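You operate a simulated robot arm through the tools that you are given. There is no shell and no other tool.

The job below is to be done with a simulated robot arm. You get a single attempt, and the scene is never put back.

## Task
Swab the steel plate's smear with the green swab and count it.
Fine: it goes in the swab drawer; shut the drawer before you press the count button. Where these are worked on the way, their far stop is far enough and under half their travel is too little: swab drawer. What is to be rubbed or washed off counts as gone when no trace of it is left.

It is judged by the outcome, as a careful person would: the job done as asked, and still so three seconds after it is handed in. It fails if anything else is knocked over, pushed out of place, dropped, spilled or broken.

## Robot
A 6-joint arm with a four-finger gripper, fixed in place. Base frame: the origin is on the floor under the middle of its stand, x ahead of it, y to its left, z up; the work surface is at about z = 880. Lengths are in mm, angles in degrees, forces in N, time in s.
With the tool pointing down near the work surface it reaches from about 280 to 700 mm from the base axis. Its first joint turns from -166.0 to 166.0 degrees. Payload 3.43 kg.
The TCP is the grasp point between the finger pads, 30 mm short of the fingertips. In the tool frame z runs along the fingers and y along their closing line. The gripper opens to 120 mm; its body begins 85 mm behind the TCP.
Orientation is told as [roll, pitch, yaw] about the base's x, y, z axes, in that order, counted from this pose: with the fingers straight down and closing along the base's y, the tool's x points along the base's -x, its y along +y and its z along -z.

## Interface
- The arm moves only by the tool step_arm. Its argument "rows" is a list that holds one entry, the list of rows, each a list of 7 numbers: the shift along the tool's x, y, z in mm, then the turn, a rotation vector about the tool's x, y, z in degrees, then the finger opening in mm, from 0 to 120. In form: [[[tx, ty, tz, rx, ry, rz, gripper], ...]]. A call has 1 to 20 rows; each row shifts and turns the commanded pose from where the row before left it, along the tool's axes as they then stand. A row lasts 0.2 s, in which the tool goes at most 50 mm and 8.6 degrees; a call with a longer step from one row to the next is refused whole, and so is a gripper value outside its range. A pose out of reach is approached as far as the arm can. The call stops where the force on the tool passes 40 N (or 10 N more than at its start, if that is more) or the arm is blocked; 0.2 s more then pass. The fingers move at their own pace (about 40 mm/s each) and stop on an object; they squeeze with about 27 N. The grip force told is the motor's: it shows also when the fingers shut on nothing. Time passes only in rows, and 0.2 s behind the last, so rows that do not move let the fingers close. It gives the time, the measured TCP pose, the force on the tool (base axes), the opening and the grip force at its end, in the units of the frame above (readings bear some noise), with the torque about the TCP (base axes, N m) and any sound that the robot's microphone picked up.
- Cameras (640 x 400 px; columns grow to the right, rows downward): "scene" is fixed at [399.3, -499.4, 1640.7]; the picture's right is [0.91, -0.42, 0.00], its down [-0.28, -0.62, -0.74] and it looks along [0.31, 0.67, -0.68] (base axes); focal length 319 px, centre (320, 200). "wrist" rides on the gripper at [71, -17, -120] in the tool frame; the picture's right is [0.23, 0.97, 0.00], its down [-0.81, 0.19, -0.55] and it looks along [-0.54, 0.13, 0.83] (tool axes); focal length 275 px, centre (320, 200). There is no depth. A picture from a camera that has moved, and an enlarged one, comes with that camera's place and axes in the base frame and with its lens.
- capture(camera): a new picture of that camera. The clock stands still meanwhile.
- slide_trunk(by): moves the trunk up (or, below 0, down) by that many mm; the arm rides with it, the base frame stays. It gives what a move gives, with no picture.
- inspect(camera, box): a new picture of the part [left, top, right, bottom] of that camera's present view, enlarged. The clock stands still meanwhile.
- finish_job(): hands the job in; it is judged then, once.

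Places have to be worked out from the pictures, the camera data and where the tool is seen. Open the gripper and draw the arm clear of the work before you hand the job in, unless the task says otherwise.

The tools are called by a JSON object that holds its "name" and its "arguments". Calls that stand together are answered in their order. step_arm: Moves the arm, as the interface text tells. Its arguments: {"type":"object","properties":{"rows":{"type":"array","items":{"type":"array","items":{"type":"array","items":{"type":"number"}}}}},"required":["rows"]} The other tools are called the same way: slide_trunk (by) moves the trunk up or down; capture (camera) takes a picture; inspect (camera, box) takes an enlarged picture of a part of a camera's view; finish_job () hands the job in.

At the start:

```text
time: 0.0
ee_pos: [512.0, 54.1, 1221.9]
tool_rot: [-0.1, -0.1, 0.1]
contact_force: [-0.8, -0.2, 0.1]
moment: [-0.02, 0.05, 0.0]
opening: 120.0
grip_force: 0.0
trunk travel left (down, up): [-200.0, 240.0]
```

scene: 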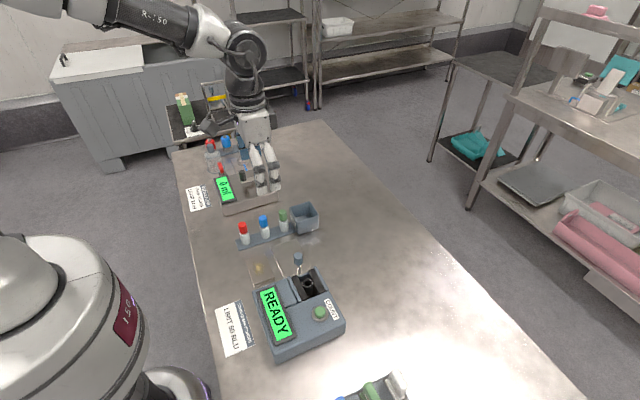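
wrist: 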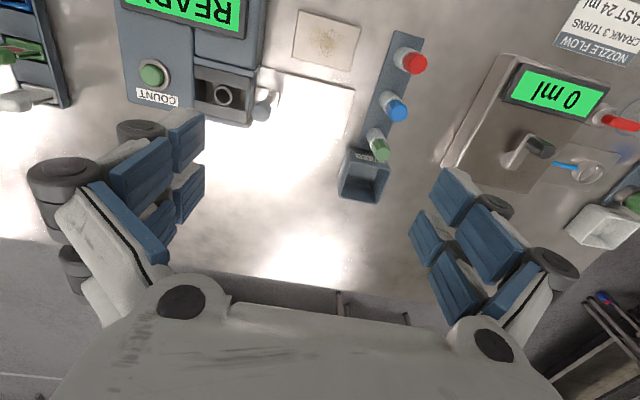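

I'll begin by enlarging the views of the luminometer, the swab rack and the plate to see details.

{"name": "inspect", "arguments": {"camera": "scene", "box": [200, 190, 360, 290]}}

{"name": "inspect", "arguments": {"camera": "scene", "box": [200, 240, 360, 370]}}

{"name": "inspect", "arguments": {"camera": "wrist", "box": [100, 0, 300, 125]}}

{"name": "inspect", "arguments": {"camera": "wrist", "box": [270, 0, 470, 210]}}

```text
4.00 times, centred on (280, 240) of scene
camera zoom: at [399.3, -499.4, 1640.7], right [0.91, -0.42, 0.0], down [-0.28, -0.62, -0.74], along [0.31, 0.67, -0.68], focal length 1277 px, centre (480, 40)
```

zoom: 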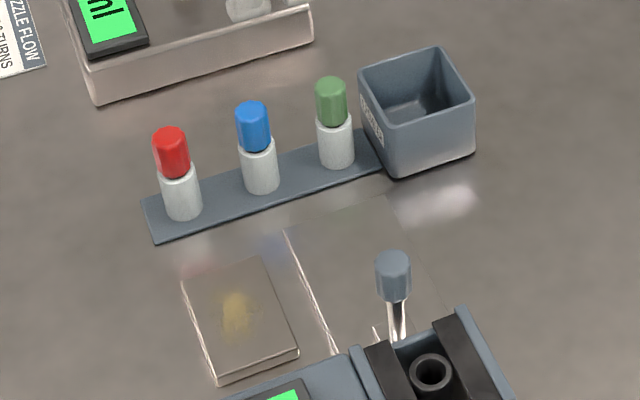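

```text
3.08 times, centred on (280, 305) of scene
camera zoom: at [399.3, -499.4, 1640.7], right [0.91, -0.42, 0.0], down [-0.28, -0.62, -0.74], along [0.31, 0.67, -0.68], focal length 982 px, centre (443, -123)
```

zoom: 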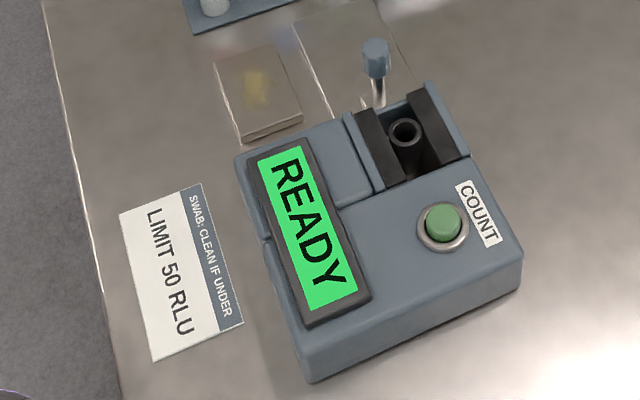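

```text
3.20 times, centred on (200, 62) of wrist
camera zoom: at [440.1, 37.9, 1342.6], right [-0.23, 0.97, 0.0], down [0.81, 0.19, 0.55], along [0.54, 0.13, -0.83], focal length 881 px, centre (704, 640)
```

zoom: 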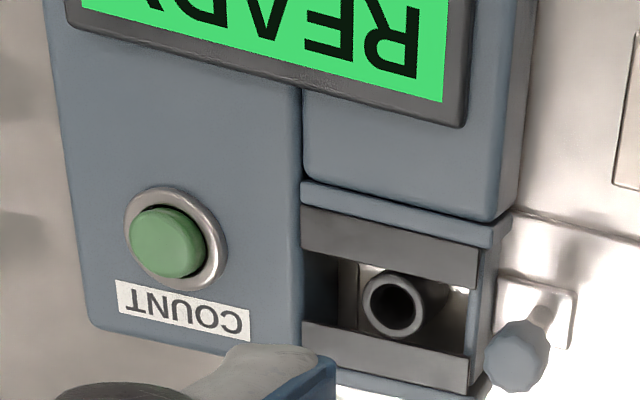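

```text
1.90 times, centred on (370, 105) of wrist
camera zoom: at [440.1, 37.9, 1342.6], right [-0.23, 0.97, 0.0], down [0.81, 0.19, 0.55], along [0.54, 0.13, -0.83], focal length 524 px, centre (225, 381)
```

zoom: 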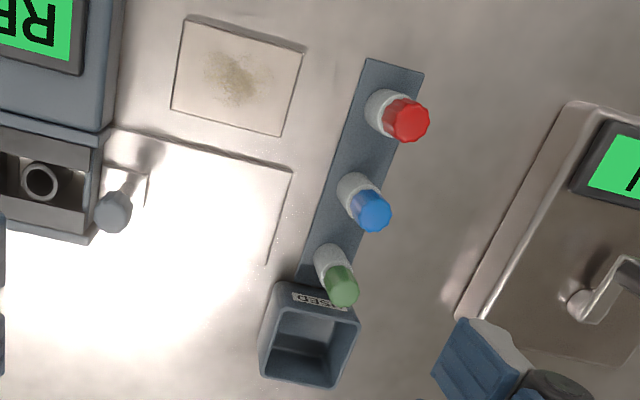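

From the two views I triangulate: the button at about (554,-163,948), the tube mouth at about (560,-74,940), the drawer knob at about (559,-13,978), the green cap top at about (580,161,977) and the smear at about (467,52,~897). I'll move the wrist camera closer to see how the drawer is built.

{"name": "step_arm", "arguments": {"rows": [[[9.4, -25.4, 28.4, 0, 0, 0, 120], [9.4, -25.4, 28.4, 0, 0, 0, 120], [9.4, -25.4, 28.4, 0, 0, 0, 120], [9.4, -25.4, 28.4, 0, 0, 0, 120], [9.4, -25.4, 28.4, 0, 0, 0, 120]]]}}

{"name": "capture", "arguments": {"camera": "wrist"}}

{"name": "capture", "arguments": {"camera": "scene"}}

```text
time: 1.2
ee_pos: [463.4, -71.8, 1079.5]
tool_rot: [-0.1, -0.1, 0.0]
contact_force: [1.0, -0.8, 0.2]
moment: [0.03, 0.0, 0.01]
opening: 120.1
grip_force: 0.1
trunk travel left (down, up): [-200.0, 240.0]
```

```text
taken
camera wrist: at [392.8, -89.1, 1200.3], right [-0.23, 0.97, 0.0], down [0.81, 0.19, 0.55], along [0.54, 0.13, -0.83], focal length 275 px, centre (320, 200)
```

wrist: 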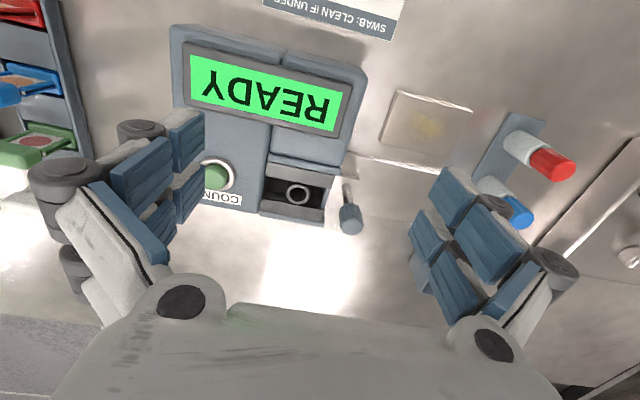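

```text
taken
```

scene: 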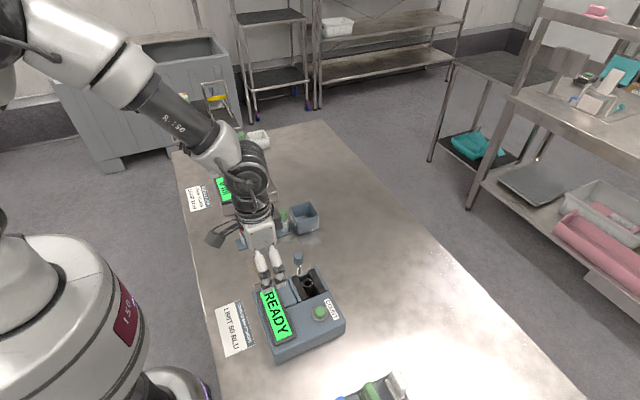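

{"name": "inspect", "arguments": {"camera": "wrist", "box": [200, 120, 400, 245]}}

{"name": "inspect", "arguments": {"camera": "wrist", "box": [340, 70, 600, 230]}}

{"name": "inspect", "arguments": {"camera": "scene", "box": [270, 240, 350, 300]}}

```text
3.20 times, centred on (300, 182) of wrist
camera zoom: at [392.8, -89.1, 1200.3], right [-0.23, 0.97, 0.0], down [0.81, 0.19, 0.55], along [0.54, 0.13, -0.83], focal length 881 px, centre (384, 256)
```

zoom: 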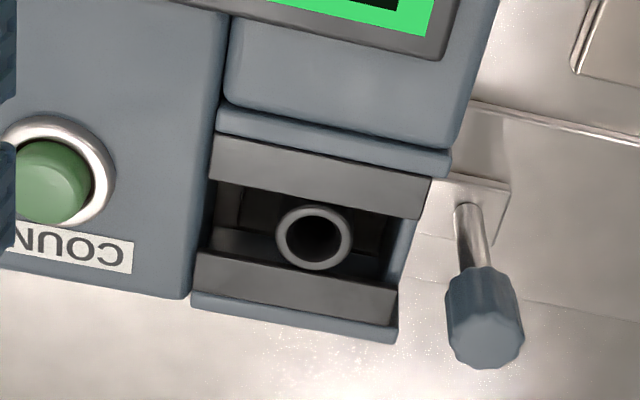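

```text
2.46 times, centred on (470, 150) of wrist
camera zoom: at [392.8, -89.1, 1200.3], right [-0.23, 0.97, 0.0], down [0.81, 0.19, 0.55], along [0.54, 0.13, -0.83], focal length 678 px, centre (-49, 323)
```

zoom: 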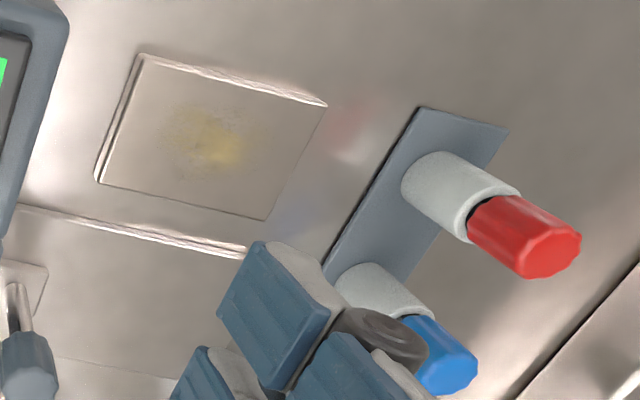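

```text
6.67 times, centred on (310, 270) of scene
camera zoom: at [399.3, -499.4, 1640.7], right [0.91, -0.42, 0.0], down [-0.28, -0.62, -0.74], along [0.31, 0.67, -0.68], focal length 2128 px, centre (387, -267)
```

zoom: 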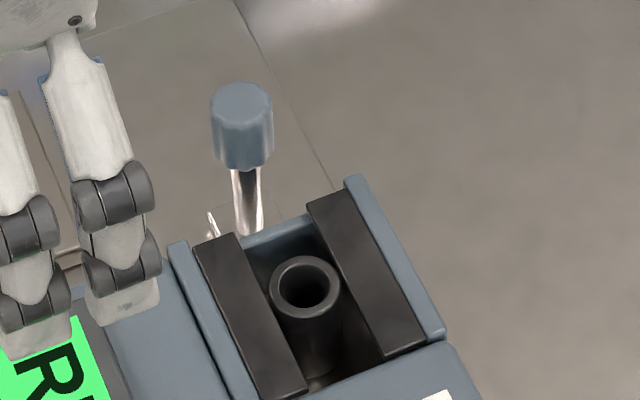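

The tube well sits in a channel with two dark rails, and the knob post stands on a metal bracket on the +y side. I need a view from the +y side, so I'll shift there and yaw the tool so that the wrist camera looks along -y.

{"name": "step_arm", "arguments": {"rows": [[[-24.7, 39, -3.3, 0, 0, 0, 120], [-24.7, 39, -3.3, 0, 0, 0, 120], [-24.7, 39, -3.3, 0, 0, 0, 120], [0, 0, 0, 0, 0, 8.2, 120], [0, 0, 0, 0, 0, 8.2, 120], [0, 0, 0, 0, 0, 8.2, 120], [0, 0, 0, 0, 0, 8.2, 120], [0, 0, 0, 0, 0, 8.2, 120], [0, 0, 0, 0, 0, 8.2, 120], [0, 0, 0, 0, 0, 8.2, 120], [0, 0, 0, 0, 0, 8.2, 120], [0, 0, 0, 0, 0, 8.2, 120], [0, 0, 0, 0, 0, 8.2, 120], [0, 0, 0, 0, 0, 8.0, 120]]]}}

{"name": "capture", "arguments": {"camera": "wrist"}}

```text
time: 4.2
ee_pos: [538.8, 43.8, 1089.9]
tool_rot: [0.1, 0.0, -90.1]
contact_force: [-0.1, -0.9, -0.2]
moment: [0.0, 0.02, -0.02]
opening: 120.2
grip_force: 0.0
trunk travel left (down, up): [-200.0, 240.0]
```

```text
taken
camera wrist: at [521.8, 116.3, 1210.7], right [0.97, 0.23, 0.0], down [0.19, -0.81, 0.55], along [0.13, -0.54, -0.83], focal length 275 px, centre (320, 200)
```

wrist: 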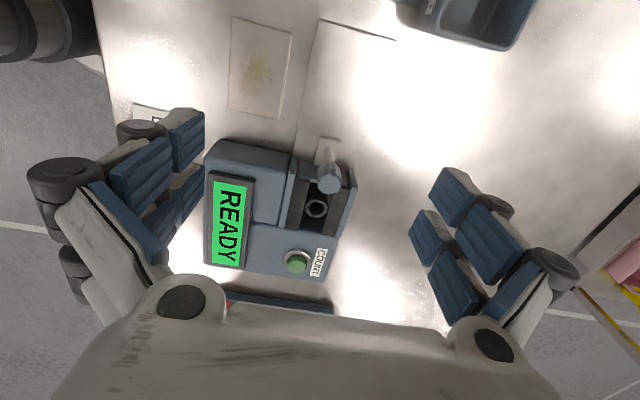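

The view confirms the layout, but I need a lower viewing angle. I'll tilt the tool 30° so that the camera looks more horizontally at the drawer, then lower it a bit.

{"name": "step_arm", "arguments": {"rows": [[[0, 0, 0, 0, -7.5, 0, 120], [0, 0, 0, 0, -7.5, 0, 120], [0, 0, 0, 0, -7.5, 0, 120], [0, 0, 0, 0, -7.5, 0, 120], [26.6, 0, 15.4, 0, 0, 0, 120], [26.6, 0, 15.4, 0, 0, 0, 120], [26.6, 0, 15.4, 0, 0, 0, 120]]]}}

{"name": "capture", "arguments": {"camera": "wrist"}}

{"name": "inspect", "arguments": {"camera": "wrist", "box": [210, 120, 410, 245]}}

```text
time: 5.8
ee_pos: [536.5, 91.8, 1009.1]
tool_rot: [0.0, -30.0, -90.1]
contact_force: [-0.8, 0.1, 0.4]
moment: [0.0, 0.02, -0.02]
opening: 119.9
grip_force: 0.0
trunk travel left (down, up): [-200.0, 240.0]
```

```text
taken
camera wrist: at [520.9, 214.2, 1078.5], right [0.97, 0.2, -0.12], down [0.19, -0.43, 0.88], along [0.13, -0.88, -0.45], focal length 275 px, centre (320, 200)
```

wrist: 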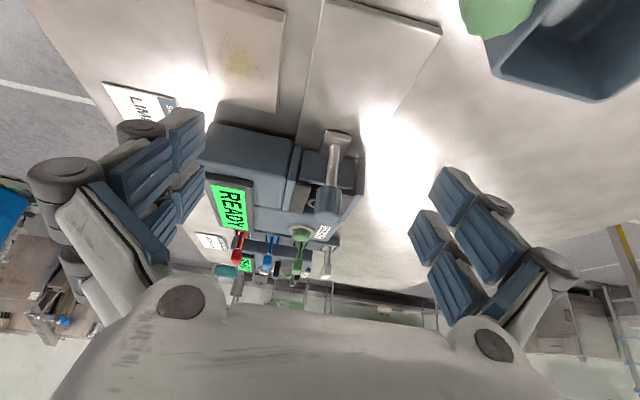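

```text
3.20 times, centred on (310, 182) of wrist
camera zoom: at [520.9, 214.2, 1078.5], right [0.97, 0.2, -0.12], down [0.19, -0.43, 0.88], along [0.13, -0.88, -0.45], focal length 881 px, centre (352, 256)
```

zoom: 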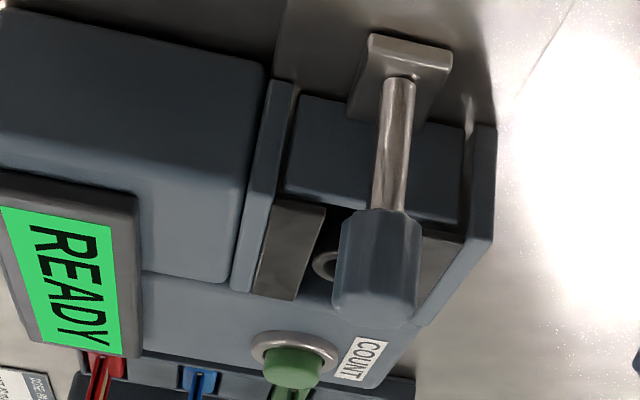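

The low view shows the drawer front flush in its bay, so it looks shut, with a bracket, post and knob (knob z≈950–977, at about (561,-13)) on the outside; it should pull out along +y. I'll retreat, straighten the tool and return to yaw 0 for a top grip on the knob.

{"name": "step_arm", "arguments": {"rows": [[[-26.6, 0, -15.4, 0, 0, 0, 120], [-26.6, 0, -15.4, 0, 0, 0, 120], [0, 0, 0, 0, 7.5, 0, 120], [0, 0, 0, 0, 7.5, 0, 120], [0, 0, 0, 0, 7.5, 0, 120], [0, 0, 0, 0, 7.5, 0, 120], [0, 0, 0, 0, 0, -8.2, 120], [0, 0, 0, 0, 0, -8.2, 120], [0, 0, 0, 0, 0, -8.2, 120], [0, 0, 0, 0, 0, -8.2, 120], [0, 0, 0, 0, 0, -8.2, 120], [0, 0, 0, 0, 0, -8.2, 120], [0, 0, 0, 0, 0, -8.2, 120], [0, 0, 0, 0, 0, -8.2, 120], [0, 0, 0, 0, 0, -8.2, 120], [0, 0, 0, 0, 0, -8.2, 120], [0, 0, 0, 0, 0, -8.1, 120]]]}}

{"name": "capture", "arguments": {"camera": "wrist"}}

```text
time: 9.4
ee_pos: [539.2, 59.0, 1063.7]
tool_rot: [0.0, 0.0, 0.3]
contact_force: [0.0, -0.9, 0.3]
moment: [-0.01, 0.0, -0.01]
opening: 120.1
grip_force: 0.0
trunk travel left (down, up): [-200.0, 240.0]
```

```text
taken
camera wrist: at [467.3, 42.7, 1183.8], right [-0.23, 0.97, 0.0], down [0.81, 0.2, 0.55], along [0.54, 0.13, -0.83], focal length 275 px, centre (320, 200)
```

wrist: 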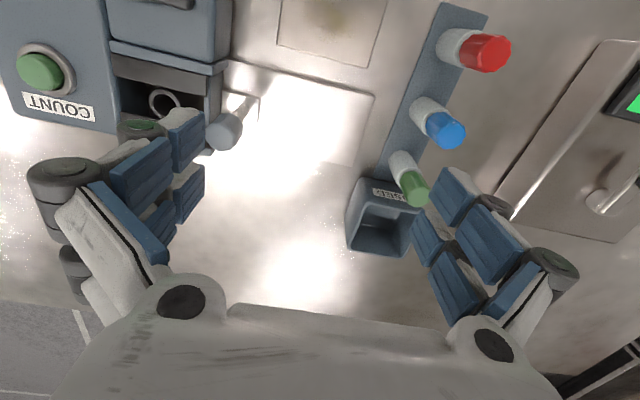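

I'm zooming in on the knob and on the green swab with the bin from this closer viewpoint to refine their positions.

{"name": "inspect", "arguments": {"camera": "wrist", "box": [100, 40, 300, 165]}}

{"name": "inspect", "arguments": {"camera": "wrist", "box": [320, 100, 500, 260]}}

```text
3.20 times, centred on (200, 102) of wrist
camera zoom: at [467.3, 42.7, 1183.8], right [-0.23, 0.97, 0.0], down [0.81, 0.2, 0.55], along [0.54, 0.13, -0.83], focal length 881 px, centre (704, 512)
```

zoom: 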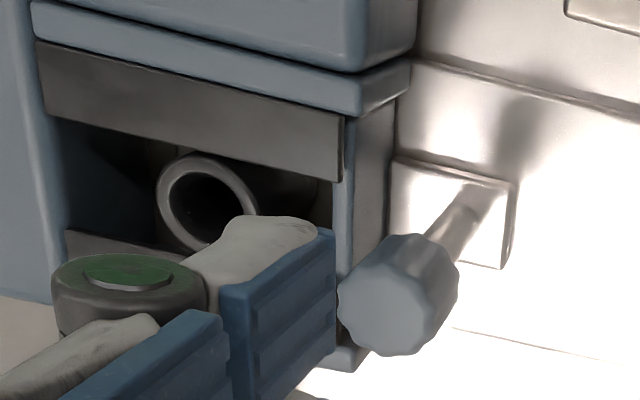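

```text
2.50 times, centred on (410, 180) of wrist
camera zoom: at [467.3, 42.7, 1183.8], right [-0.23, 0.97, 0.0], down [0.81, 0.2, 0.55], along [0.54, 0.13, -0.83], focal length 688 px, centre (95, 250)
```

zoom: 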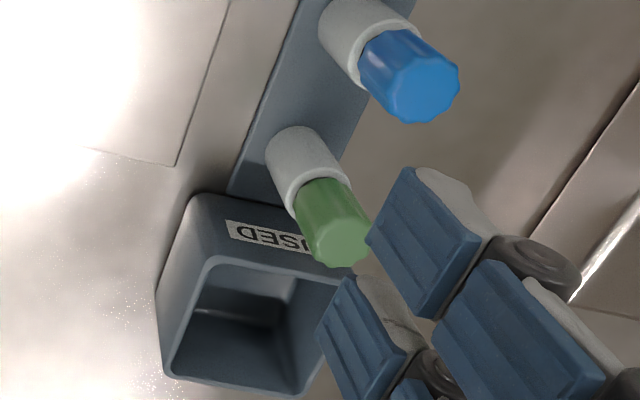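

The knob is at about (559,-13) with its top at z≈977. I'll hover above it with a smaller opening and check alignment before descending.

{"name": "step_arm", "arguments": {"rows": [[[-10, -36, 10, 0, 0, 0.3, 80], [-10, -36, 10, 0, 0, 0, 80], [0, 0, 10, 0, 0, 0, 80], [0, 0, 10, 0, 0, 0, 80]]]}}

{"name": "capture", "arguments": {"camera": "wrist"}}

{"name": "inspect", "arguments": {"camera": "scene", "box": [230, 210, 350, 300]}}

```text
time: 10.4
ee_pos: [556.4, -12.3, 1021.6]
tool_rot: [0.1, 0.0, -0.2]
contact_force: [0.0, -0.4, 0.0]
moment: [-0.01, -0.02, -0.01]
opening: 79.9
grip_force: 0.0
trunk travel left (down, up): [-200.0, 240.0]
```

```text
taken
camera wrist: at [485.4, -28.4, 1143.3], right [-0.23, 0.97, 0.0], down [0.81, 0.19, 0.55], along [0.54, 0.13, -0.83], focal length 275 px, centre (320, 200)
```

wrist: 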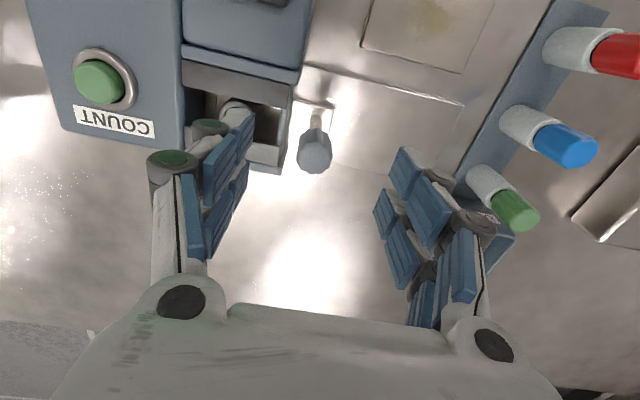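

```text
4.44 times, centred on (290, 255) of scene
camera zoom: at [399.3, -499.4, 1640.7], right [0.91, -0.42, 0.0], down [-0.28, -0.62, -0.74], along [0.31, 0.67, -0.68], focal length 1419 px, centre (453, -44)
```

zoom: 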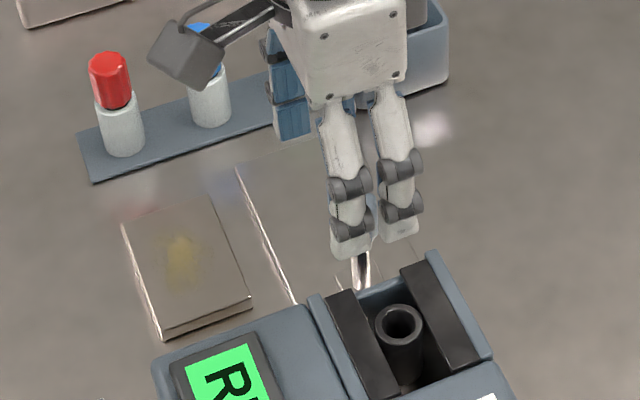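

The knob appears close to the tool axis; I'll zoom to check the offset exactly (the tool axis at knob-top depth should project at about (320,154)).

{"name": "inspect", "arguments": {"camera": "wrist", "box": [240, 90, 400, 210]}}

```text
3.33 times, centred on (320, 150) of wrist
camera zoom: at [485.4, -28.4, 1143.3], right [-0.23, 0.97, 0.0], down [0.81, 0.19, 0.55], along [0.54, 0.13, -0.83], focal length 918 px, centre (320, 367)
```

zoom: 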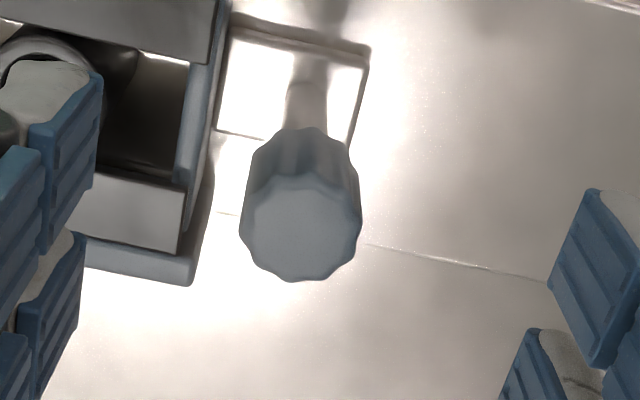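

The knob axis is at about (561.5,-14), and the dark rails top out at z≈940, so with the TCP at z≈980 the tips (z≈950) clear them. I'll align, descend and close on the knob.

{"name": "step_arm", "arguments": {"rows": [[[-4.8, -1.6, 0, 0, 0, -0.2, 70], [0, 0, 14, 0, 0, 0, 70], [0, 0, 14, 0, 0, 0, 70], [0, 0, 13.5, 0, 0, 0, 70], [0, 0, 0, 0, 0, 0, 70]]]}}

{"name": "inspect", "arguments": {"camera": "wrist", "box": [200, 90, 440, 240]}}

{"name": "inspect", "arguments": {"camera": "scene", "box": [230, 220, 350, 310]}}

```text
time: 11.6
ee_pos: [563.2, -13.5, 981.4]
tool_rot: [0.0, 0.0, 0.1]
contact_force: [0.1, 0.5, -0.7]
moment: [-0.03, 0.01, 0.01]
opening: 69.7
grip_force: 0.0
trunk travel left (down, up): [-200.0, 240.0]
```

```text
2.67 times, centred on (320, 165) of wrist
camera zoom: at [491.6, -30.3, 1102.4], right [-0.23, 0.97, 0.0], down [0.81, 0.19, 0.55], along [0.54, 0.13, -0.83], focal length 734 px, centre (320, 293)
```

zoom: 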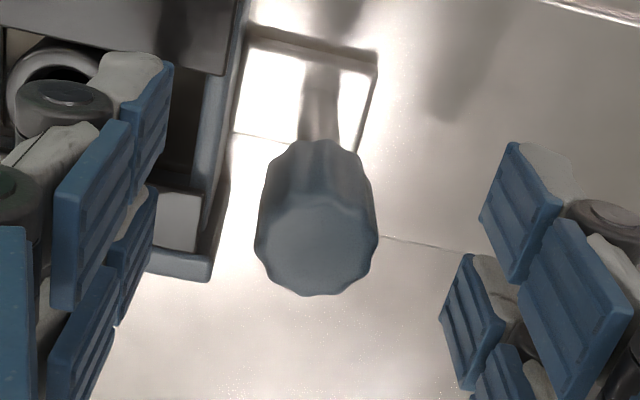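

```text
4.44 times, centred on (290, 265) of scene
camera zoom: at [399.3, -499.4, 1640.7], right [0.91, -0.42, 0.0], down [-0.28, -0.62, -0.74], along [0.31, 0.67, -0.68], focal length 1419 px, centre (453, -89)
```

zoom: 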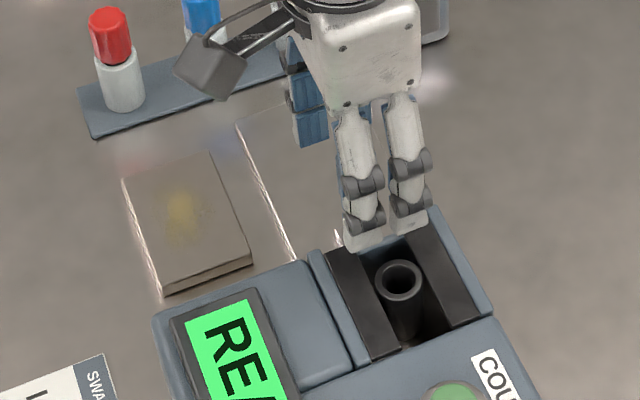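

Alignment is good (the knob is about 2 mm from the tool axis). I'll close on the knob.

{"name": "step_arm", "arguments": {"rows": [[[0, 0, 0, 0, 0, 0, 40], [0, 0, 0, 0, 0, 0, 25], [0, 0, 0, 0, 0, 0, 10], [0, 0, 0, 0, 0, 0, 10], [0, 0, 0, 0, 0, 0, 10]]]}}

{"name": "inspect", "arguments": {"camera": "wrist", "box": [200, 90, 440, 240]}}

```text
time: 12.8
ee_pos: [562.8, -14.3, 980.5]
tool_rot: [0.0, 0.1, 0.0]
contact_force: [0.4, -1.1, -0.5]
moment: [-0.02, 0.15, -0.01]
opening: 22.0
grip_force: 35.5
trunk travel left (down, up): [-200.0, 240.0]
```

```text
2.67 times, centred on (320, 165) of wrist
camera zoom: at [491.7, -30.4, 1102.5], right [-0.23, 0.97, 0.0], down [0.81, 0.19, 0.55], along [0.54, 0.13, -0.83], focal length 734 px, centre (320, 293)
```

zoom: 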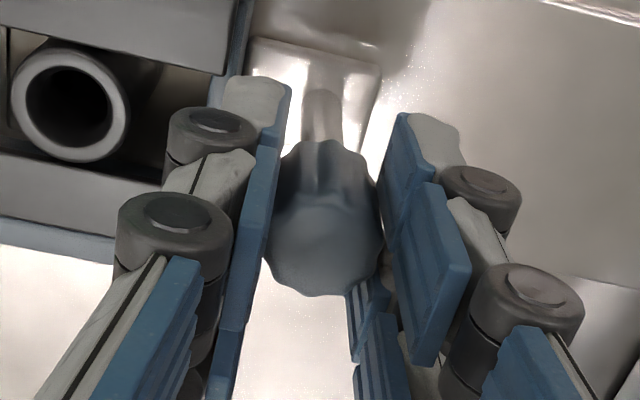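

The knob is gripped (22 mm opening, no significant reaction force). I'll pull gently along +y a little and watch the force.

{"name": "step_arm", "arguments": {"rows": [[[0, 4, 0, 0, 0, 0, 10], [0, 6, 0, 0, 0, 0, 10], [0, 6, 0, 0, 0, 0, 10], [0, 6, 0, 0, 0, 0, 10]]]}}

{"name": "inspect", "arguments": {"camera": "wrist", "box": [140, 60, 440, 240]}}

{"name": "inspect", "arguments": {"camera": "scene", "box": [230, 220, 350, 310]}}

```text
time: 13.8
ee_pos: [562.9, 8.7, 981.3]
tool_rot: [0.0, 0.2, 0.0]
contact_force: [-4.3, -0.7, -3.8]
moment: [-0.06, -0.77, -0.01]
opening: 22.2
grip_force: 45.0
trunk travel left (down, up): [-200.0, 240.0]
```

```text
2.13 times, centred on (290, 150) of wrist
camera zoom: at [491.8, -8.3, 1102.5], right [-0.23, 0.97, 0.0], down [0.81, 0.19, 0.55], along [0.54, 0.13, -0.83], focal length 587 px, centre (384, 307)
```

zoom: 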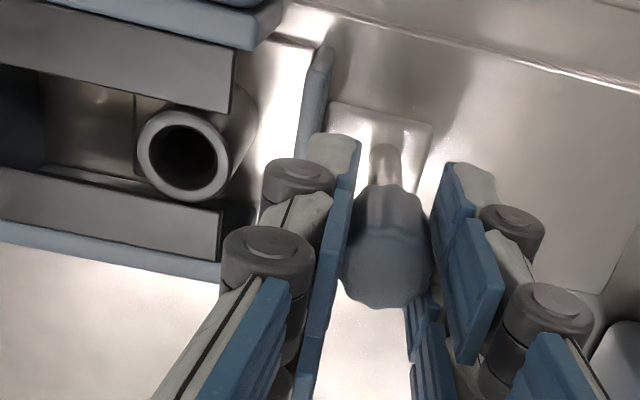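

```text
4.44 times, centred on (290, 265) of scene
camera zoom: at [399.3, -499.4, 1640.7], right [0.91, -0.42, 0.0], down [-0.28, -0.62, -0.74], along [0.31, 0.67, -0.68], focal length 1419 px, centre (453, -89)
```

zoom: 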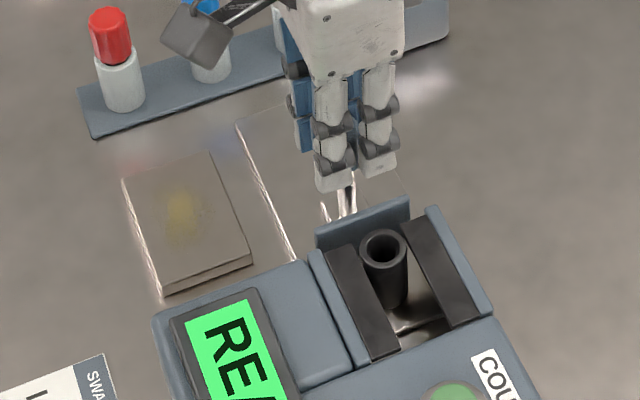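

The drawer slides out with the tube and little resistance. I'll keep pulling in moderate steps until the stop.

{"name": "step_arm", "arguments": {"rows": [[[0, 8, 0, 0, 0, 0, 10], [0, 8, 0, 0, 0, 0, 10], [0, 8, 0, 0, 0, 0, 10], [0, 8, 0, 0, 0, 0, 10], [0, 8, 0, 0, 0, 0, 10]]]}}

{"name": "inspect", "arguments": {"camera": "scene", "box": [230, 200, 350, 290]}}

```text
time: 15.0
ee_pos: [563.8, 46.8, 982.3]
tool_rot: [0.0, 0.0, 0.0]
contact_force: [-4.6, 0.4, -7.5]
moment: [-0.08, -0.8, 0.02]
opening: 21.6
grip_force: 45.2
trunk travel left (down, up): [-200.0, 240.0]
```

```text
4.44 times, centred on (290, 245) of scene
camera zoom: at [399.3, -499.4, 1640.7], right [0.91, -0.42, 0.0], down [-0.28, -0.62, -0.74], along [0.31, 0.67, -0.68], focal length 1419 px, centre (453, 0)
```

zoom: 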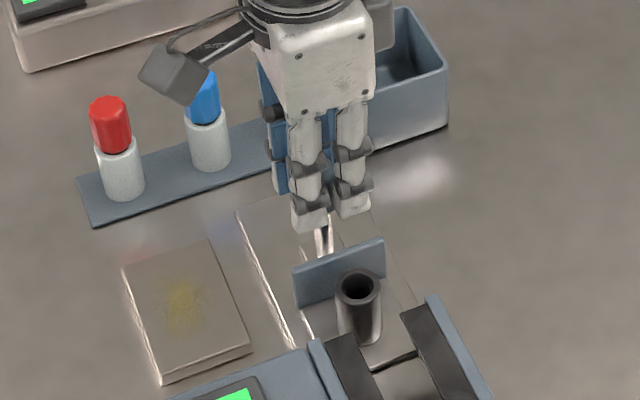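

It is about 61 mm open now and still moving freely. I'll continue toward the stop in smaller steps.

{"name": "step_arm", "arguments": {"rows": [[[0, 5, 0.3, 0, 0, 0, 10], [0, 5, 0.3, 0, 0, 0, 10], [0, 5, 0.3, 0, 0, 0, 10], [0, 5, 0.3, 0, 0, 0, 10], [0, 5, 0.3, 0, 0, 0, 10]]]}}

{"name": "inspect", "arguments": {"camera": "scene", "box": [230, 190, 350, 280]}}

```text
time: 16.2
ee_pos: [563.4, 69.9, 981.2]
tool_rot: [0.1, -0.2, 0.0]
contact_force: [-2.2, -13.4, 15.9]
moment: [-0.22, 0.85, 0.09]
opening: 21.7
grip_force: 45.1
trunk travel left (down, up): [-200.0, 240.0]
```

```text
4.44 times, centred on (290, 235) of scene
camera zoom: at [399.3, -499.4, 1640.7], right [0.91, -0.42, 0.0], down [-0.28, -0.62, -0.74], along [0.31, 0.67, -0.68], focal length 1419 px, centre (453, 44)
```

zoom: 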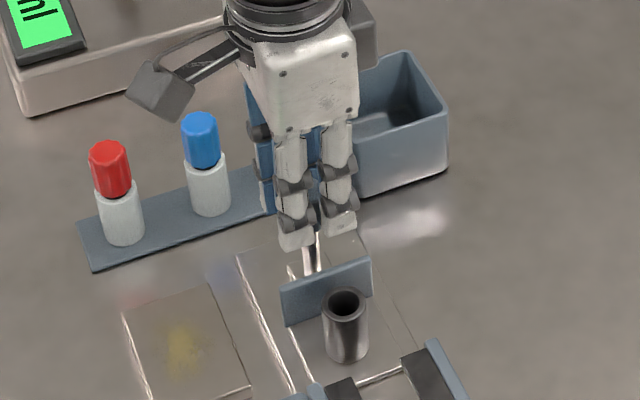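

The pull force jumped to -13 N, suggesting the far stop near y≈70 (travel ~84 mm). I'll nudge slightly more to confirm, without the downward creep.

{"name": "step_arm", "arguments": {"rows": [[[0, 1.5, -1.5, 0, 0, 0, 10], [0, 1.5, 0, 0, 0, 0, 10]]]}}

```text
time: 16.8
ee_pos: [562.5, 71.4, 981.0]
tool_rot: [0.0, 0.0, 0.0]
contact_force: [-0.7, -34.5, 5.3]
moment: [-1.06, -0.94, 0.09]
opening: 21.8
grip_force: 45.5
trunk travel left (down, up): [-200.0, 240.0]
```

The far stop is confirmed (-34 N at y≈71). I'll relieve the load, open the fingers and rise straight up.

{"name": "step_arm", "arguments": {"rows": [[[0, -2, 0, 0, 0, 0, 10], [0, -1, 0, 0, 0, 0, 10], [0, 0, 0, 0, 0, 0, 30], [0, 0, 0, 0, 0, 0, 50], [0, 0, 0, 0, 0, 0, 60], [0, 0, -20, 0, 0, 0, 60], [0, 0, -30, 0, 0, 0, 60], [0, 0, -40, 0, 0, 0, 60]]]}}

{"name": "capture", "arguments": {"camera": "wrist"}}

{"name": "capture", "arguments": {"camera": "scene"}}

```text
time: 18.6
ee_pos: [560.5, 73.3, 1073.5]
tool_rot: [0.0, 0.0, -0.1]
contact_force: [0.4, 0.3, 0.3]
moment: [-0.05, 0.01, -0.01]
opening: 60.1
grip_force: 0.0
trunk travel left (down, up): [-200.0, 240.0]
```

```text
taken
camera wrist: at [489.3, 57.6, 1193.7], right [-0.23, 0.97, 0.0], down [0.81, 0.19, 0.55], along [0.54, 0.13, -0.83], focal length 275 px, centre (320, 200)
```

wrist: 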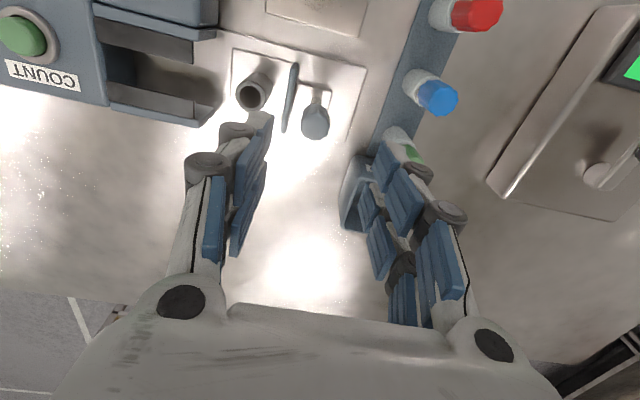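

```text
taken
```

scene: 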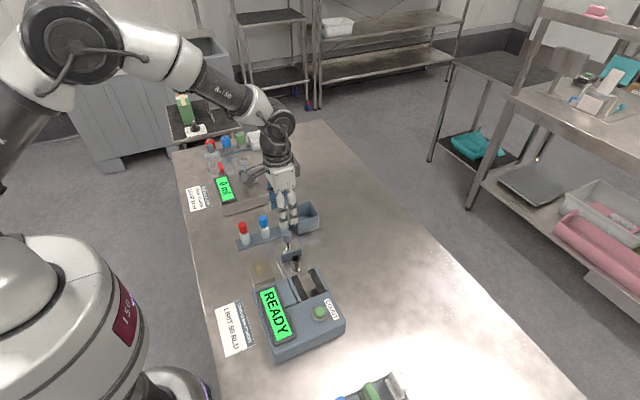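

The drawer stays open. Now I'll move over the green swab at about (578,160) and check alignment from the wrist camera.

{"name": "step_arm", "arguments": {"rows": [[[-6, 29, 0, 0, 0, 0, 60], [-6, 29, 0, 0, 0, 0, 60], [-5, 29, 10, 0, 0, 0, 60], [0, 0, 25, 0, 0, 0, 60]]]}}

{"name": "capture", "arguments": {"camera": "wrist"}}

{"name": "inspect", "arguments": {"camera": "scene", "box": [220, 160, 340, 250]}}

```text
time: 19.6
ee_pos: [582.5, 161.0, 1035.7]
tool_rot: [0.0, 0.0, 0.0]
contact_force: [-1.1, -0.1, 0.1]
moment: [-0.02, -0.01, -0.02]
opening: 60.2
grip_force: 0.1
trunk travel left (down, up): [-200.0, 240.0]
```

```text
taken
camera wrist: at [509.6, 142.9, 1156.4], right [-0.23, 0.97, 0.0], down [0.81, 0.19, 0.55], along [0.54, 0.13, -0.83], focal length 275 px, centre (320, 200)
```

wrist: 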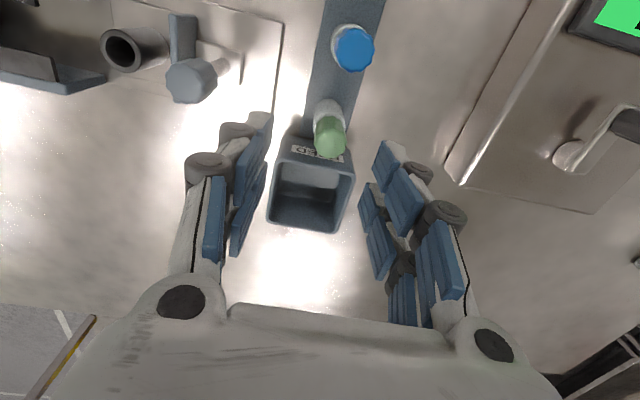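

```text
4.44 times, centred on (280, 205) of scene
camera zoom: at [399.3, -499.4, 1640.7], right [0.91, -0.42, 0.0], down [-0.28, -0.62, -0.74], along [0.31, 0.67, -0.68], focal length 1419 px, centre (498, 178)
```

zoom: 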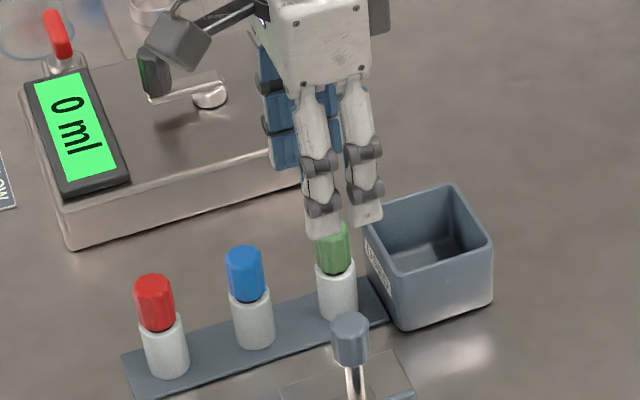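

{"name": "inspect", "arguments": {"camera": "wrist", "box": [220, 80, 420, 240]}}

```text
2.50 times, centred on (320, 160) of wrist
camera zoom: at [509.6, 142.9, 1156.4], right [-0.23, 0.97, 0.0], down [0.81, 0.19, 0.55], along [0.54, 0.13, -0.83], focal length 688 px, centre (320, 300)
```

zoom: 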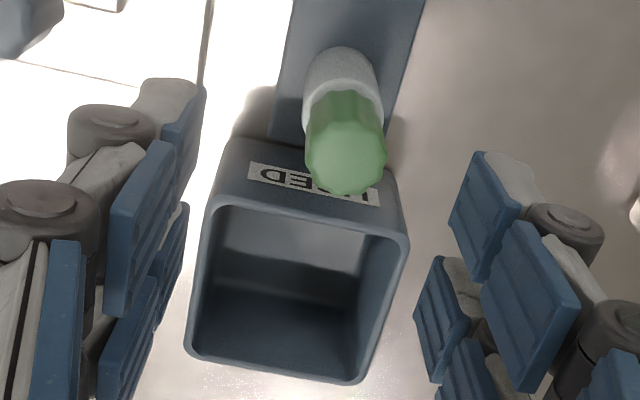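

The green cap is at about (578.5,166.5). I'll align over it and descend to TCP z≈1000 to verify before gripping.

{"name": "step_arm", "arguments": {"rows": [[[3.8, 5.8, 0, 0, 0, 0, 60], [0, 0, 16, 0, 0, 0, 60], [0, 0, 16, 0, 0, 0, 60], [0, 0, 0, 0, 0, 0, 60]]]}}

{"name": "inspect", "arguments": {"camera": "wrist", "box": [220, 80, 420, 240]}}

{"name": "inspect", "arguments": {"camera": "scene", "box": [220, 170, 340, 260]}}

```text
time: 20.6
ee_pos: [576.3, 165.4, 1004.0]
tool_rot: [0.0, 0.0, 0.1]
contact_force: [0.7, 0.0, -0.3]
moment: [0.02, 0.03, -0.03]
opening: 59.9
grip_force: 0.0
trunk travel left (down, up): [-200.0, 240.0]
```

```text
2.50 times, centred on (320, 160) of wrist
camera zoom: at [505.4, 149.6, 1124.9], right [-0.23, 0.97, 0.0], down [0.81, 0.19, 0.55], along [0.54, 0.13, -0.83], focal length 688 px, centre (320, 300)
```

zoom: 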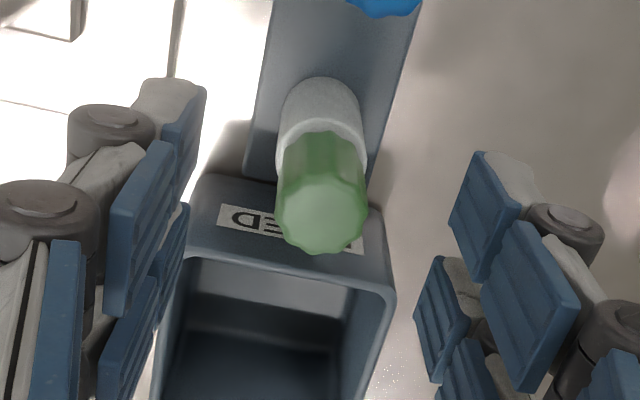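

```text
4.44 times, centred on (280, 215) of scene
camera zoom: at [399.3, -499.4, 1640.7], right [0.91, -0.42, 0.0], down [-0.28, -0.62, -0.74], along [0.31, 0.67, -0.68], focal length 1419 px, centre (498, 133)
```

zoom: 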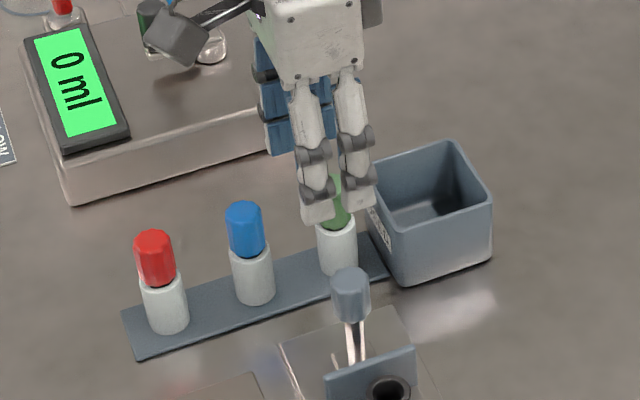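

The cap is centred on the tool axis now. I'll descend to TCP z≈980 (tips ≈950, above the bin rim) and close on the cap.

{"name": "step_arm", "arguments": {"rows": [[[0, 0, 12, 0, 0, 0, 60], [0, 0, 12, 0, 0, 0, 60], [0, 0, 0, 0, 0, 0, 40], [0, 0, 0, 0, 0, 0, 25], [0, 0, 0, 0, 0, 0, 10], [0, 0, 0, 0, 0, 0, 5], [0, 0, 0, 0, 0, 0, 5]]]}}

{"name": "inspect", "arguments": {"camera": "wrist", "box": [220, 80, 420, 240]}}

{"name": "inspect", "arguments": {"camera": "scene", "box": [220, 170, 340, 260]}}

```text
time: 22.2
ee_pos: [576.1, 165.8, 980.8]
tool_rot: [0.1, -0.1, 0.1]
contact_force: [0.5, -0.4, 0.2]
moment: [-0.03, 0.01, -0.03]
opening: 21.9
grip_force: 27.1
trunk travel left (down, up): [-200.0, 240.0]
```

```text
2.50 times, centred on (320, 160) of wrist
camera zoom: at [504.5, 148.6, 1101.2], right [-0.23, 0.97, 0.0], down [0.81, 0.19, 0.55], along [0.54, 0.13, -0.83], focal length 688 px, centre (320, 300)
```

zoom: 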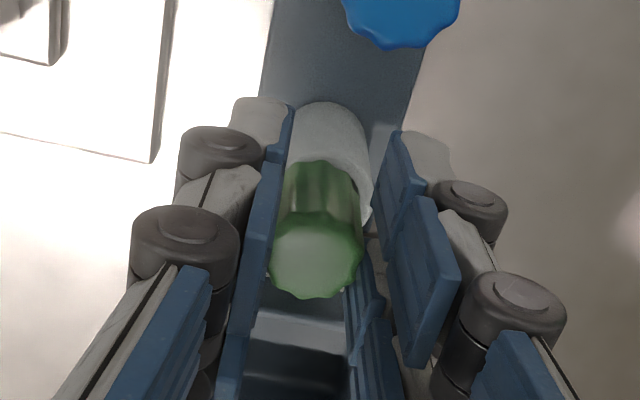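

```text
4.44 times, centred on (280, 215) of scene
camera zoom: at [399.3, -499.4, 1640.7], right [0.91, -0.42, 0.0], down [-0.28, -0.62, -0.74], along [0.31, 0.67, -0.68], focal length 1419 px, centre (498, 133)
```

zoom: 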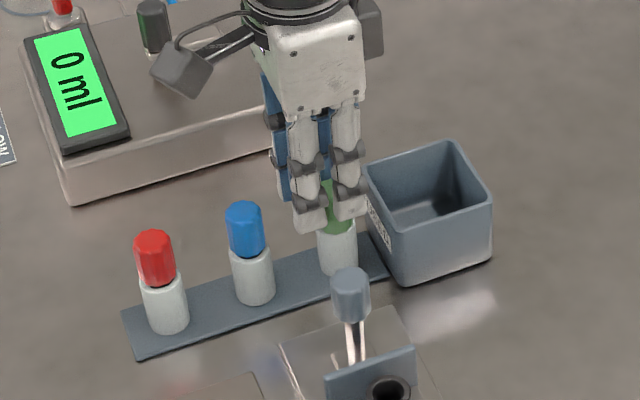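

Cap gripped. I'll lift slowly straight up and look at what comes with it.

{"name": "step_arm", "arguments": {"rows": [[[0, 0, -5, 0, 0, 0, 5], [0, 0, -10, 0, 0, 0, 5], [0, 0, -10, 0, 0, 0, 5], [0, 0, -10, 0, 0, 0, 5]]]}}

{"name": "inspect", "arguments": {"camera": "scene", "box": [220, 170, 340, 260]}}

{"name": "inspect", "arguments": {"camera": "wrist", "box": [220, 80, 420, 240]}}

```text
time: 23.2
ee_pos: [575.3, 165.3, 1016.8]
tool_rot: [-0.1, 0.0, -0.1]
contact_force: [0.4, -0.8, 0.5]
moment: [-0.01, 0.01, -0.02]
opening: 21.6
grip_force: 27.0
trunk travel left (down, up): [-200.0, 240.0]
```

```text
4.44 times, centred on (280, 215) of scene
camera zoom: at [399.3, -499.4, 1640.7], right [0.91, -0.42, 0.0], down [-0.28, -0.62, -0.74], along [0.31, 0.67, -0.68], focal length 1419 px, centre (498, 133)
```

zoom: 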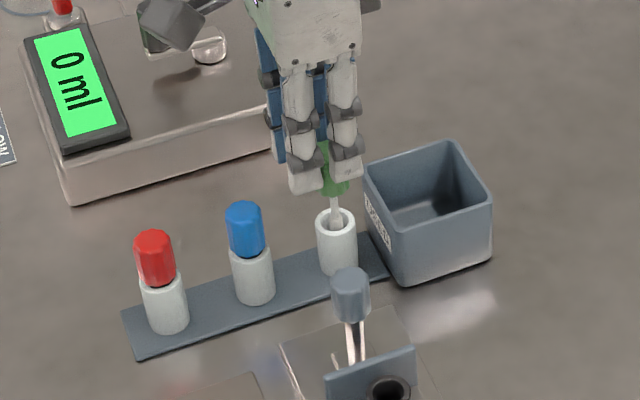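

```text
2.50 times, centred on (320, 160) of wrist
camera zoom: at [504.8, 148.8, 1136.8], right [-0.23, 0.97, 0.0], down [0.81, 0.19, 0.55], along [0.54, 0.13, -0.83], focal length 688 px, centre (320, 300)
```

zoom: 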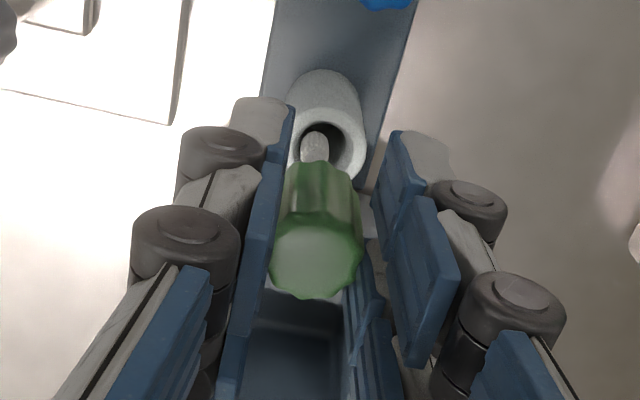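

The swab shaft comes out cleanly, and the white sleeve stays in the rack. I'll keep lifting until the tip is clear.

{"name": "step_arm", "arguments": {"rows": [[[0, 0, -12, 0, 0, 0, 5], [0, 0, -12, 0, 0, 0, 5], [0, 0, -12, 0, 0, 0, 5], [0, 0, -12, 0, 0, 0, 5], [0, 0, -12, 0, 0, 0, 5]]]}}

{"name": "inspect", "arguments": {"camera": "scene", "box": [240, 120, 340, 250]}}

{"name": "inspect", "arguments": {"camera": "wrist", "box": [220, 80, 420, 240]}}

```text
time: 24.4
ee_pos: [575.8, 166.2, 1076.0]
tool_rot: [0.0, 0.0, 0.0]
contact_force: [0.0, -0.3, 0.1]
moment: [-0.03, 0.0, -0.01]
opening: 21.9
grip_force: 27.1
trunk travel left (down, up): [-200.0, 240.0]
```

```text
3.08 times, centred on (290, 185) of scene
camera zoom: at [399.3, -499.4, 1640.7], right [0.91, -0.42, 0.0], down [-0.28, -0.62, -0.74], along [0.31, 0.67, -0.68], focal length 982 px, centre (412, 246)
```

zoom: 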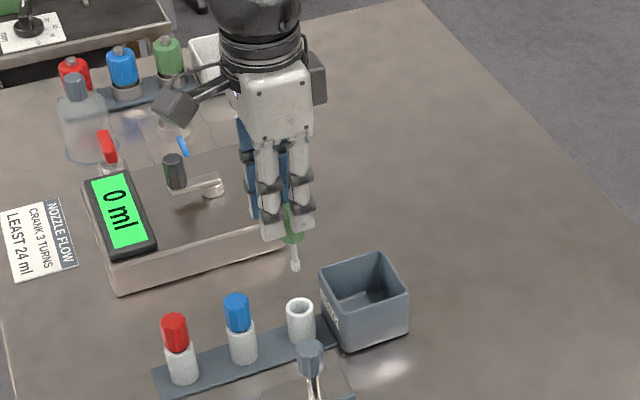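

```text
2.50 times, centred on (320, 160) of wrist
camera zoom: at [505.1, 149.8, 1196.5], right [-0.23, 0.97, 0.0], down [0.81, 0.19, 0.55], along [0.54, 0.13, -0.83], focal length 688 px, centre (320, 300)
```

zoom: 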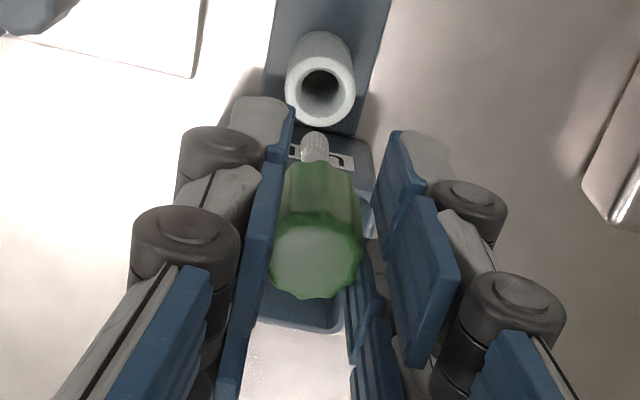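

The swab's shaft and tip are out. I'll zoom in on the tip from both cameras to measure its length below the TCP.

{"name": "inspect", "arguments": {"camera": "wrist", "box": [290, 125, 350, 165]}}

{"name": "inspect", "arguments": {"camera": "scene", "box": [265, 170, 310, 210]}}

```text
10.00 times, centred on (320, 145) of wrist
camera zoom: at [505.1, 149.8, 1196.5], right [-0.23, 0.97, 0.0], down [0.81, 0.19, 0.55], along [0.54, 0.13, -0.83], focal length 2753 px, centre (320, 750)
```

zoom: 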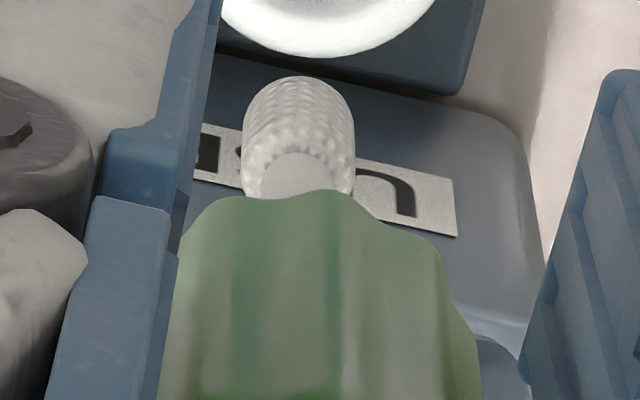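

```text
10.00 times, centred on (288, 190) of scene
camera zoom: at [399.3, -499.4, 1640.7], right [0.91, -0.42, 0.0], down [-0.28, -0.62, -0.74], along [0.31, 0.67, -0.68], focal length 3193 px, centre (645, 300)
```

zoom: 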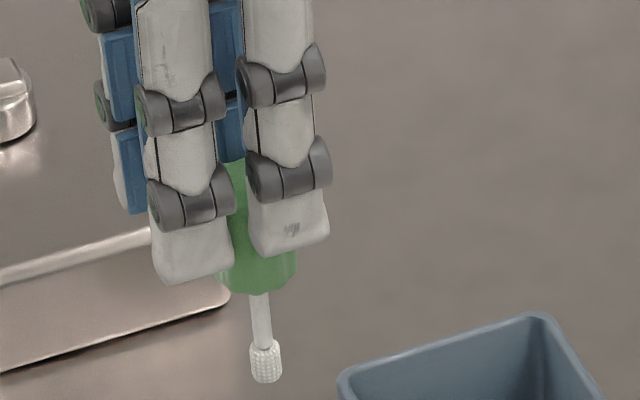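

Working through both views: the cap is about 7 mm off-centre in the grip (axis at x≈583) and only its top ~14 mm is held, with the swab tip about 90 mm below the TCP. I'll set the swab straight back into its sleeve and re-grip it deeper and centred.

{"name": "step_arm", "arguments": {"rows": [[[0, 0, 12, 0, 0, 0, 5], [0, 0, 12, 0, 0, 0, 5], [0, 0, 12, 0, 0, 0, 5], [0, 0, 12, 0, 0, 0, 5], [0, 0, 12, 0, 0, 0, 5], [0, 0, 10, 0, 0, 0, 5], [0, 0, 10, 0, 0, 0, 5], [0, 0, 8, 0, 0, 0, 5], [0, 0, 6, 0, 0, 0, 5]]]}}

{"name": "inspect", "arguments": {"camera": "scene", "box": [255, 180, 315, 240]}}

```text
time: 26.4
ee_pos: [577.0, 165.4, 982.1]
tool_rot: [0.1, -0.1, 0.1]
contact_force: [-0.2, 0.2, -0.9]
moment: [-0.01, 0.02, 0.02]
opening: 21.7
grip_force: 26.7
trunk travel left (down, up): [-200.0, 240.0]
```

```text
6.67 times, centred on (285, 210) of scene
camera zoom: at [399.3, -499.4, 1640.7], right [0.91, -0.42, 0.0], down [-0.28, -0.62, -0.74], along [0.31, 0.67, -0.68], focal length 2128 px, centre (553, 133)
```

zoom: 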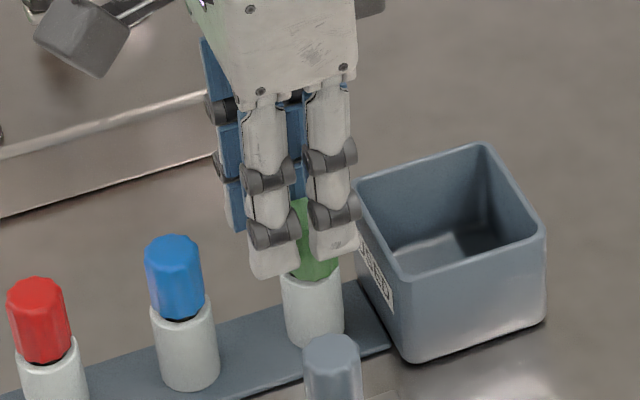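

The swab is back in its sleeve almost at its seat. I'll lower the last millimetre, open, shift +6.5 mm in x, go 13 mm deeper, and check before closing.

{"name": "step_arm", "arguments": {"rows": [[[0, 0, 1, 0, 0, 0, 5], [0, 0, 0, 0, 0, 0, 25], [0, 0, 0, 0, 0, 0, 45], [0, 0, 0, 0, 0, 0, 60], [0, 0, 0, 0, 0, 0, 60], [-6.5, 0, 0, 0, 0, 0, 60], [0, 0, 6, 0, 0, 0, 60], [0, 0, 6, 0, 0, 0, 60], [0, 0, 0, 0, 0, 0, 60]]]}}

{"name": "inspect", "arguments": {"camera": "scene", "box": [255, 180, 315, 240]}}

{"name": "inspect", "arguments": {"camera": "wrist", "box": [220, 80, 420, 240]}}

```text
time: 28.4
ee_pos: [584.5, 164.4, 969.6]
tool_rot: [-0.1, 0.0, 0.1]
contact_force: [-0.4, 0.0, -0.6]
moment: [0.02, 0.01, 0.03]
opening: 59.6
grip_force: 0.0
trunk travel left (down, up): [-200.0, 240.0]
```

```text
6.67 times, centred on (285, 210) of scene
camera zoom: at [399.3, -499.4, 1640.7], right [0.91, -0.42, 0.0], down [-0.28, -0.62, -0.74], along [0.31, 0.67, -0.68], focal length 2128 px, centre (553, 133)
```

zoom: 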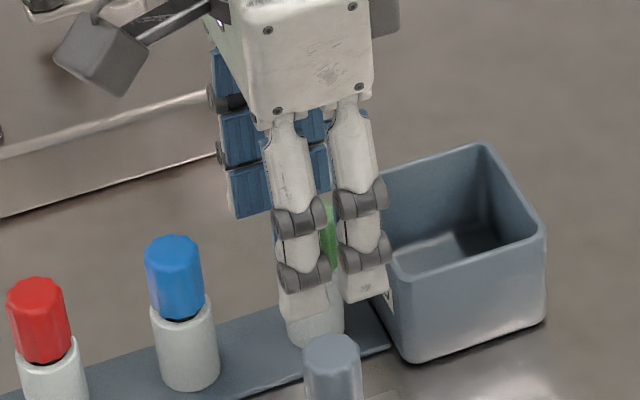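

```text
2.50 times, centred on (320, 160) of wrist
camera zoom: at [512.0, 149.3, 1090.0], right [-0.23, 0.97, 0.0], down [0.81, 0.19, 0.55], along [0.54, 0.13, -0.83], focal length 688 px, centre (320, 300)
```

zoom: 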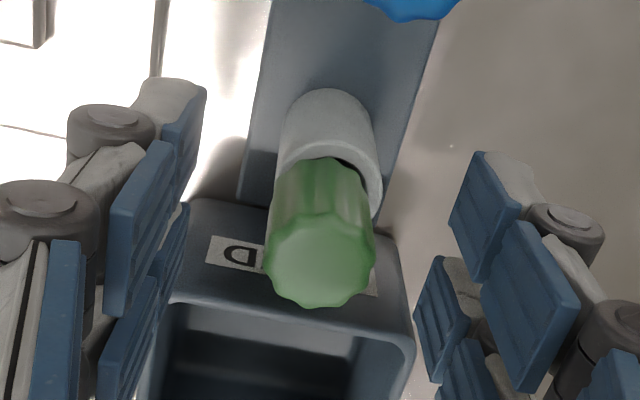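

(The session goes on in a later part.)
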